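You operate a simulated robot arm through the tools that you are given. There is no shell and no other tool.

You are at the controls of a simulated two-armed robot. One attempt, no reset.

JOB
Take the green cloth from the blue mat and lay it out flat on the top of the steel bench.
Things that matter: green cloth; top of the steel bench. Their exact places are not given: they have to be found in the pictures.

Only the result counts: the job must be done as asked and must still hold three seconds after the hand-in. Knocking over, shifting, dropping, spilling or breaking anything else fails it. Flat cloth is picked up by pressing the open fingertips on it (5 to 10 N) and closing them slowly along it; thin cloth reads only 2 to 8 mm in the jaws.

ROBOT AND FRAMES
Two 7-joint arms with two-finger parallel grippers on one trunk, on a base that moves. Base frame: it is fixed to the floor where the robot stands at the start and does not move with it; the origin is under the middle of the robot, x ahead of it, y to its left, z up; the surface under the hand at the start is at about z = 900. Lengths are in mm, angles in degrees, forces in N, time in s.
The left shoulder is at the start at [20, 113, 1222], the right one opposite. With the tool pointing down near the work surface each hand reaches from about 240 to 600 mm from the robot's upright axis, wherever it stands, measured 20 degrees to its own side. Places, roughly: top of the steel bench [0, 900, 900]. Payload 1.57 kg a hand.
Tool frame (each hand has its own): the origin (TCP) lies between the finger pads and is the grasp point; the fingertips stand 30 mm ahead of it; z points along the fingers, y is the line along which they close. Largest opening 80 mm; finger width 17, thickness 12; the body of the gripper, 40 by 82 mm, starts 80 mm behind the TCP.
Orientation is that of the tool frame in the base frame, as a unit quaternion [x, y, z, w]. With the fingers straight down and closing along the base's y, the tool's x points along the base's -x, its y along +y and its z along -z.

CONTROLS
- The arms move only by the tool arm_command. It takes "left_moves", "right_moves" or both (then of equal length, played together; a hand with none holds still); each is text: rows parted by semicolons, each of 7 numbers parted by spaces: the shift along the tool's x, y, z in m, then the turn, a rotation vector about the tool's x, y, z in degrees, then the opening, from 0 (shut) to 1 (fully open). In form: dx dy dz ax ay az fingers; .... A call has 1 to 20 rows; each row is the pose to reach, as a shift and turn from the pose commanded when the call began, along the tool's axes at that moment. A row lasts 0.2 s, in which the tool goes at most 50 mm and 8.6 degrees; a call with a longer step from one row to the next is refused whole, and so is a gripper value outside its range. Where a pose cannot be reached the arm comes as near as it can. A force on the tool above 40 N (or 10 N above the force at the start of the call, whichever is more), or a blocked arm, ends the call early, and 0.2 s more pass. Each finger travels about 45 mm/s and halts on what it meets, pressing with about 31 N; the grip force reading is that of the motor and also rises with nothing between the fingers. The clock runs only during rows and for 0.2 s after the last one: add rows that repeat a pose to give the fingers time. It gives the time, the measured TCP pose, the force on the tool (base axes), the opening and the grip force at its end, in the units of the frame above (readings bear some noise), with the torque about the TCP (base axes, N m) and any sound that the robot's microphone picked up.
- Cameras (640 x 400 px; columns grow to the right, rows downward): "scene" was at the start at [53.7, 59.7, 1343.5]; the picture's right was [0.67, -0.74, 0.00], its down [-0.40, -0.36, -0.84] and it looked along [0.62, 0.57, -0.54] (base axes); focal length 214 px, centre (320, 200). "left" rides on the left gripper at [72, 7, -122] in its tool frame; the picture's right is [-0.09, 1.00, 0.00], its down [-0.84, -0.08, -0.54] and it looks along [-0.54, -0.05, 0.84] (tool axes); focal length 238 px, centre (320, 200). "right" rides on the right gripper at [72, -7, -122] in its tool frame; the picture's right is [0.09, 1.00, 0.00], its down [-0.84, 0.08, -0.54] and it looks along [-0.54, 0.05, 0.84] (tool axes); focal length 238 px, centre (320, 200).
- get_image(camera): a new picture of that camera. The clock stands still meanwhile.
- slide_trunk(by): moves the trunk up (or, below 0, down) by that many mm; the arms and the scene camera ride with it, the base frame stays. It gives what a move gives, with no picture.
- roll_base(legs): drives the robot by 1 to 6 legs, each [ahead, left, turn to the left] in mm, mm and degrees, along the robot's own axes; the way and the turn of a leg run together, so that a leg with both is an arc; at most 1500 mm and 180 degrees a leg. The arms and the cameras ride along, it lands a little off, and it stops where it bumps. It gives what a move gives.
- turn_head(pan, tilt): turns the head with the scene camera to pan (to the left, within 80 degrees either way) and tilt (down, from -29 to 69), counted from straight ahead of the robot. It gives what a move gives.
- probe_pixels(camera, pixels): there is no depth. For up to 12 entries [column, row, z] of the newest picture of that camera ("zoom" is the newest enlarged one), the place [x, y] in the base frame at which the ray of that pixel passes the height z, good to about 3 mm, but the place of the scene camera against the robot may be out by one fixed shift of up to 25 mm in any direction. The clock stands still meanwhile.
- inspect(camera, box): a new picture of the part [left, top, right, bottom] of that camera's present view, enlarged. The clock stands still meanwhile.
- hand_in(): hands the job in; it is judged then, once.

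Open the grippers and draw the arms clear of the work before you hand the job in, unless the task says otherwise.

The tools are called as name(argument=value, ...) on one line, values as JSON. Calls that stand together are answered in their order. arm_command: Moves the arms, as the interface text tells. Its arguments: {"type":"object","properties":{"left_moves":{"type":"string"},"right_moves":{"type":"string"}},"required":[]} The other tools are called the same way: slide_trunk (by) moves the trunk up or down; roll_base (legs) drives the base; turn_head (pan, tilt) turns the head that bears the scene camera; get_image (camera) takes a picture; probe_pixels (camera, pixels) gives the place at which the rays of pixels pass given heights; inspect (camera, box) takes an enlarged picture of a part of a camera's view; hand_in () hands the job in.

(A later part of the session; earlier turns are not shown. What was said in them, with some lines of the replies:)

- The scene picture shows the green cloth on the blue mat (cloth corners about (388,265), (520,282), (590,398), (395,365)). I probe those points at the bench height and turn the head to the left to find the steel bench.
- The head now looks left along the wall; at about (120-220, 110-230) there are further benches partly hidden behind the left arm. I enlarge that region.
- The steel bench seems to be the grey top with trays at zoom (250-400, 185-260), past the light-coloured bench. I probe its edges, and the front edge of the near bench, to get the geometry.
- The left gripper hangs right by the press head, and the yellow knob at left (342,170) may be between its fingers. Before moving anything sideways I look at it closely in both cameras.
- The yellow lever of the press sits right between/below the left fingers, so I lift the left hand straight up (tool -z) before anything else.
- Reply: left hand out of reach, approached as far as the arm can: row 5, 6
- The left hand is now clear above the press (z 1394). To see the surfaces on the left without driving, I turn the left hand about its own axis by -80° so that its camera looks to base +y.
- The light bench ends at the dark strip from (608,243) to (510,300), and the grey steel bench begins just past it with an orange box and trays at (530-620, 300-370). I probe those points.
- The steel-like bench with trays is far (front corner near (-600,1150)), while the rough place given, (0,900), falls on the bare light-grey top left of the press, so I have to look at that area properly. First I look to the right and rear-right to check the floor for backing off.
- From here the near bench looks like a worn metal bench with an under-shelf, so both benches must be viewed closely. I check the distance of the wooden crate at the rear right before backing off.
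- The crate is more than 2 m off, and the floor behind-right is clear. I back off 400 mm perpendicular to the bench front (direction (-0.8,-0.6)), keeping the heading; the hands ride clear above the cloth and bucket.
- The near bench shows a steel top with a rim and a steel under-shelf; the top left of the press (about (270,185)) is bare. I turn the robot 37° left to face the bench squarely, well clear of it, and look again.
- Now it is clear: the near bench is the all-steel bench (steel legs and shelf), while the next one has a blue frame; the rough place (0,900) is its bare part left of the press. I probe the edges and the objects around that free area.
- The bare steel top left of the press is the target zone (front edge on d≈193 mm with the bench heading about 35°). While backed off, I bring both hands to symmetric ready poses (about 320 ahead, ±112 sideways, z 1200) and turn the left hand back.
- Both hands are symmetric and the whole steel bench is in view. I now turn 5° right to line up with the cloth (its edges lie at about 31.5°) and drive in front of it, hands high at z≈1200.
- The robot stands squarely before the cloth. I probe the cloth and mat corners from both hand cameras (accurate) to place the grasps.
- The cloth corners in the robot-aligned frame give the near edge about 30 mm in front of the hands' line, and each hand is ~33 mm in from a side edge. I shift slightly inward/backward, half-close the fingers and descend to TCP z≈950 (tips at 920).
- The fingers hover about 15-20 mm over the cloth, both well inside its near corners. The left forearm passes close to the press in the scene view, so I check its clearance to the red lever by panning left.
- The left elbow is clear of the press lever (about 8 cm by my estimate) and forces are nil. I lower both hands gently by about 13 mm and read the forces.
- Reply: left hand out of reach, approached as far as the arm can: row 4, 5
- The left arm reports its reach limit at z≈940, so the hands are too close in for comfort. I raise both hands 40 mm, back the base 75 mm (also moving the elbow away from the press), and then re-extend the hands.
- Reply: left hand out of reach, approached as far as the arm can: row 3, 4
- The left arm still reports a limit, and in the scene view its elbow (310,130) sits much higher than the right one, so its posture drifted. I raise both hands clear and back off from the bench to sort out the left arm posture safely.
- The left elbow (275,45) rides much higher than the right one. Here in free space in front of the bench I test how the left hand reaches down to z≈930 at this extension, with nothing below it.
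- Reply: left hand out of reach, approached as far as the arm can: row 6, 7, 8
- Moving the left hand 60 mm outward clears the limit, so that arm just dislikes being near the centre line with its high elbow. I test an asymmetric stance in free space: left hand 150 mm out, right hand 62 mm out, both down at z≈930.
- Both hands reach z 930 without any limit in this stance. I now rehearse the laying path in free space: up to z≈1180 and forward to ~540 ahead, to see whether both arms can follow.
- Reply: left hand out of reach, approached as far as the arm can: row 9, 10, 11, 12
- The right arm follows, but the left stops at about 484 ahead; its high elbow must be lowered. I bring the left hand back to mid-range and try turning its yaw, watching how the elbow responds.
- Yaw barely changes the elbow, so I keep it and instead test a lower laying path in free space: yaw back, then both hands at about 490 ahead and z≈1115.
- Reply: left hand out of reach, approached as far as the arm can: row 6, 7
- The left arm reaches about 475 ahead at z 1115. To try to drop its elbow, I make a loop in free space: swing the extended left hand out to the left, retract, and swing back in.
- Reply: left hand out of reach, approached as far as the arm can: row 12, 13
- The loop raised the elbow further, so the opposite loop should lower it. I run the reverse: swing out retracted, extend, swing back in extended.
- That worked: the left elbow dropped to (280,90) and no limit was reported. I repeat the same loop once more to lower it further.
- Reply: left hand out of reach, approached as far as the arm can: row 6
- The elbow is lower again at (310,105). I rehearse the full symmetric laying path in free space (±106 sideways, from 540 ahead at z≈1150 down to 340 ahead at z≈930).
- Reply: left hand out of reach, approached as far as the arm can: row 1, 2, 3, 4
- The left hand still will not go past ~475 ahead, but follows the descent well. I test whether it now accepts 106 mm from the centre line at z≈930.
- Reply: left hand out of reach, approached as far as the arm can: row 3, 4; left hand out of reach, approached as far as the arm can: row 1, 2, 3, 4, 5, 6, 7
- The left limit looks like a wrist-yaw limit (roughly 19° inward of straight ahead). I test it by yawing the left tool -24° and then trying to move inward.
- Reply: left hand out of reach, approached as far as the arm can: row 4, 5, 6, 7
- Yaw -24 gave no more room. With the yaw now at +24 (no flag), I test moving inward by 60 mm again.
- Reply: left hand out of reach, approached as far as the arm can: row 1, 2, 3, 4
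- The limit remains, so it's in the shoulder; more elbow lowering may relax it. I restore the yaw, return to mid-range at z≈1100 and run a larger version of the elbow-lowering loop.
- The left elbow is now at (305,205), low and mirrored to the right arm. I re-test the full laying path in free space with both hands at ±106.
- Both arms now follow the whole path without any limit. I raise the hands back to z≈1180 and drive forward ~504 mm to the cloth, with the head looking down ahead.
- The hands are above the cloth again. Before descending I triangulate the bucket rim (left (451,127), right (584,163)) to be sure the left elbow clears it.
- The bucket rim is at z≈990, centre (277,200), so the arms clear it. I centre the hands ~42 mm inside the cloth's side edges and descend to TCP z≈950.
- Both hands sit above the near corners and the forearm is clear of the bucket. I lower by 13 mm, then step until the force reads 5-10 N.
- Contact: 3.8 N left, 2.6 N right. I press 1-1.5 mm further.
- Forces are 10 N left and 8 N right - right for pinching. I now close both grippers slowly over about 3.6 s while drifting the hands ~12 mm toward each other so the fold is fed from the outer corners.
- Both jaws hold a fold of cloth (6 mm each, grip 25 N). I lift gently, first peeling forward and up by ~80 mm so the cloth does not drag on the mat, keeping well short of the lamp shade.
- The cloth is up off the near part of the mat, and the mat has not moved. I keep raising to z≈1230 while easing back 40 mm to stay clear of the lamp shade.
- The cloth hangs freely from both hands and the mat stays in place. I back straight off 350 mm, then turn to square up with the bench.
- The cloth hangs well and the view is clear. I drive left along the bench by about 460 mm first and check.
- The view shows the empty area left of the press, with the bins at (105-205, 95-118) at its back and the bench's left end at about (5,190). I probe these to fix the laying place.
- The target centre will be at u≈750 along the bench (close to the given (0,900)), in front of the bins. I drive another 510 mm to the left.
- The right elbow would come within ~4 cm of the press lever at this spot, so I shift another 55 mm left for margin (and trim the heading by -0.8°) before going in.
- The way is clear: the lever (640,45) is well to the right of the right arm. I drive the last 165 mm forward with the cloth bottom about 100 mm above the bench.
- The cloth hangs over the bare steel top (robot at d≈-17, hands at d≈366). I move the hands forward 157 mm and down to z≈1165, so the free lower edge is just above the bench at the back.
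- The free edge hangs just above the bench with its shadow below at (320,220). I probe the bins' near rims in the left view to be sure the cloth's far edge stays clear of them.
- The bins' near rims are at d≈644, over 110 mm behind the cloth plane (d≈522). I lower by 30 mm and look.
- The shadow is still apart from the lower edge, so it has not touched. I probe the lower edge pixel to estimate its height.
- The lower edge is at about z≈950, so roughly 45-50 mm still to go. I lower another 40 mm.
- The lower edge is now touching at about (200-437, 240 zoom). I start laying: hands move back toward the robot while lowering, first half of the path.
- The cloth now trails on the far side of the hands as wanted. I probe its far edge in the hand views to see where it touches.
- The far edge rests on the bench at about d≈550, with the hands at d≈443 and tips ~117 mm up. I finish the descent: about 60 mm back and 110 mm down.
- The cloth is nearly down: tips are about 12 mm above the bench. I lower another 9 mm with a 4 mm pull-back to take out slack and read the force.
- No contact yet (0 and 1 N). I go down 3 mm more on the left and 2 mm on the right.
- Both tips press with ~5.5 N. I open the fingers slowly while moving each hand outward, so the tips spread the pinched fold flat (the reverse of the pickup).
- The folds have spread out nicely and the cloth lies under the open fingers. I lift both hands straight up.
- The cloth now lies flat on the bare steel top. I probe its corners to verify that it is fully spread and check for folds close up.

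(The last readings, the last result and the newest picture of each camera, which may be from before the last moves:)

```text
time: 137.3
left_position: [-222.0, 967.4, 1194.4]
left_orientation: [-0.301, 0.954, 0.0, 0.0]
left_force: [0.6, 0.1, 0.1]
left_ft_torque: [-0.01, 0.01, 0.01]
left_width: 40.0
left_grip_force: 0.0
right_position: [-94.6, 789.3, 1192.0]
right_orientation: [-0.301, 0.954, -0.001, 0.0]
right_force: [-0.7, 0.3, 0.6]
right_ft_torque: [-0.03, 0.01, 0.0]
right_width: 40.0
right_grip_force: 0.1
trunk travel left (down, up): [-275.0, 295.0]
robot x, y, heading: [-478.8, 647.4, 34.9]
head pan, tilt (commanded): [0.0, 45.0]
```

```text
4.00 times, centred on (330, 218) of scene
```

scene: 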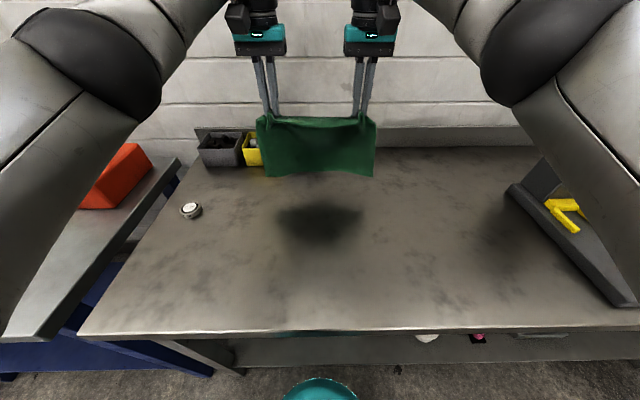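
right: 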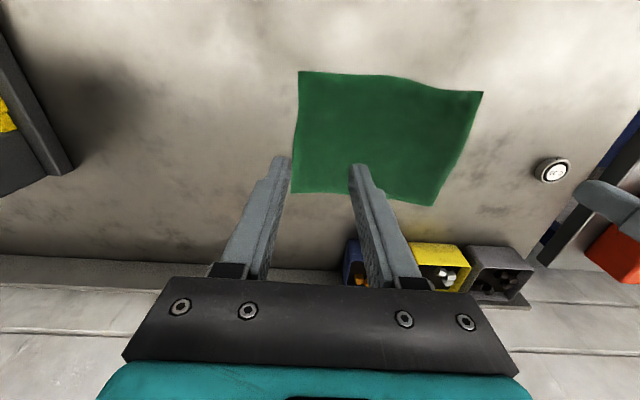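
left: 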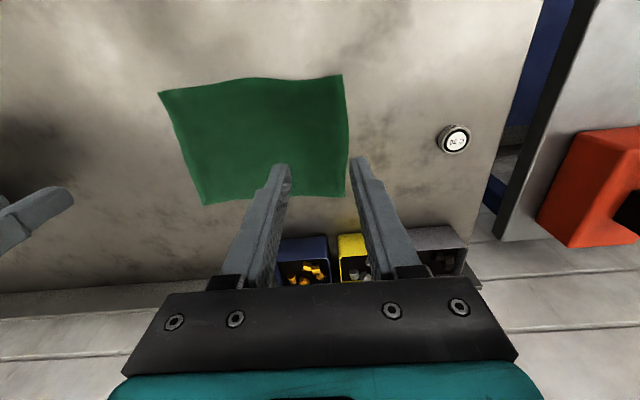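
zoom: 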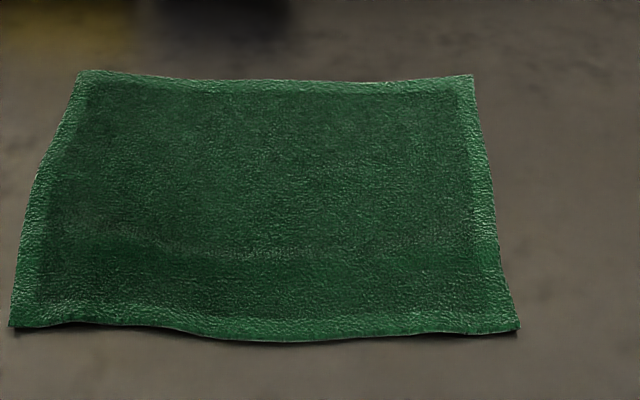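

The cloth measures about 291-295 × 220 mm against 297 × 223 originally, so it is fully spread, with no folds. I open the grippers fully and back the robot off 350 mm, arms high and clear.

arm_command(left_moves="0 0 -0.01 0 0 0 0.7; 0 0 -0.02 0 0 0 0.9; 0 0 -0.02 0 0 0 1; 0 0 -0.02 0 0 0 1", right_moves="0 0 -0.01 0 0 0 0.7; 0 0 -0.02 0 0 0 0.9; 0 0 -0.02 0 0 0 1; 0 0 -0.02 0 0 0 1")

roll_base(legs=[[-350, 0, 0]])

turn_head(pan=0, tilt=35)

get_image(camera="scene")

inspect(camera="scene", box=[220, 130, 420, 260])

```text
time: 138.3
left_position: [-221.3, 967.3, 1212.3]
left_orientation: [-0.301, 0.954, -0.001, 0.001]
left_force: [-0.4, 0.0, -0.8]
left_ft_torque: [0.05, 0.0, -0.01]
left_width: 80.2
left_grip_force: 0.0
right_position: [-95.5, 791.2, 1212.3]
right_orientation: [-0.301, 0.954, 0.0, -0.001]
right_force: [0.1, -0.2, -0.5]
right_ft_torque: [-0.01, 0.02, 0.01]
right_width: 80.0
right_grip_force: 0.1
trunk travel left (down, up): [-275.0, 295.0]
robot x, y, heading: [-474.5, 649.7, 35.1]
head pan, tilt (commanded): [0.0, 45.0]
```

```text
time: 140.6
left_position: [-512.6, 761.3, 1212.6]
left_orientation: [-0.297, 0.955, 0.001, 0.002]
left_force: [-0.6, -0.3, 0.5]
left_ft_torque: [0.01, 0.0, 0.02]
left_width: 80.0
left_grip_force: 0.0
right_position: [-387.6, 584.2, 1213.1]
right_orientation: [-0.296, 0.955, 0.0, 0.0]
right_force: [-0.5, -0.7, 0.9]
right_ft_torque: [-0.01, -0.01, -0.01]
right_width: 80.0
right_grip_force: 0.1
trunk travel left (down, up): [-275.0, 295.0]
robot x, y, heading: [-768.4, 441.6, 34.5]
head pan, tilt (commanded): [0.0, 45.0]
```

```text
time: 141.3
left_position: [-512.9, 762.7, 1212.7]
left_orientation: [-0.298, 0.955, 0.0, 0.0]
left_force: [0.0, 0.8, -0.6]
left_ft_torque: [0.0, 0.0, 0.01]
left_width: 80.1
left_grip_force: 0.1
right_position: [-387.3, 585.4, 1213.1]
right_orientation: [-0.297, 0.955, -0.001, 0.0]
right_force: [-0.2, 0.9, 0.1]
right_ft_torque: [0.0, 0.03, -0.04]
right_width: 79.9
right_grip_force: 0.0
trunk travel left (down, up): [-275.0, 295.0]
robot x, y, heading: [-770.8, 441.6, 34.6]
head pan, tilt (commanded): [0.0, 35.0]
```

```text
taken
```

scene: 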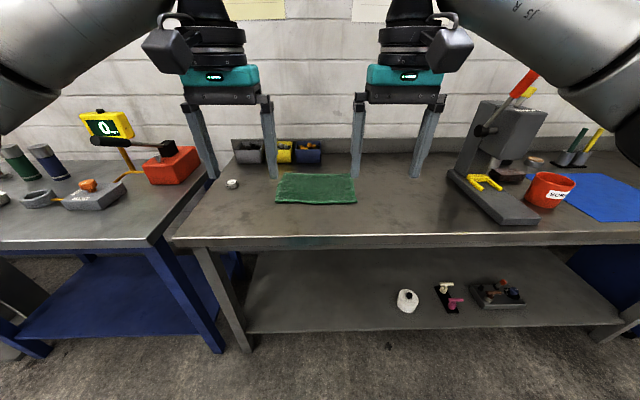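

```text
3.08 times, centred on (320, 195) of scene
```

zoom: 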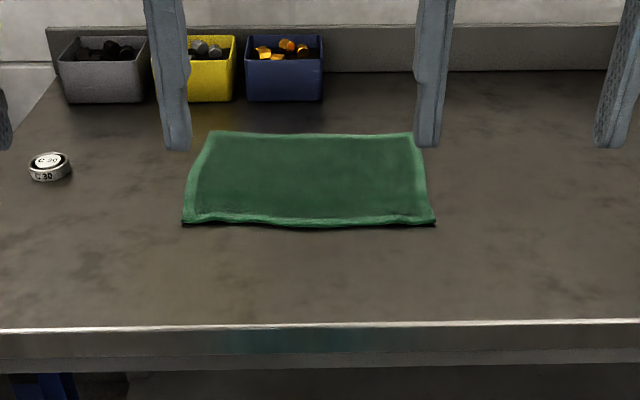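

The cloth lies flat at about (315,190) on the steel bench in front of the bins, around (-95, 920) in the base frame. The mat, bucket, press, bins and other items look undisturbed, and both grippers are open and clear. I hand the job in.

hand_in()

```text
The job is handed in.
```

The green cloth is laid out flat on the steel bench, on the bare stretch to the left of the press. I have handed the job in; no verdict has come back yet.

- **Cloth:** it measures about 291–295 by 220 mm, against 297 by 223 mm on the mat, so it is almost fully spread. I saw no folds, only a slight wave along the near edge.
- **Place:** its centre is near (-95, 920) in the base frame, about 100 mm from the rough place given.
- **Which bench:** two benches could have been meant. I took the all-steel one with the under-shelf, because the rough place falls on it. The next bench along has a blue frame.
- **Everything else:** in the final picture the bucket, press and bins look undisturbed. The mat had not moved when I lifted the cloth off it.
- **Robot:** both grippers are open and the arms are backed off clear of the bench.
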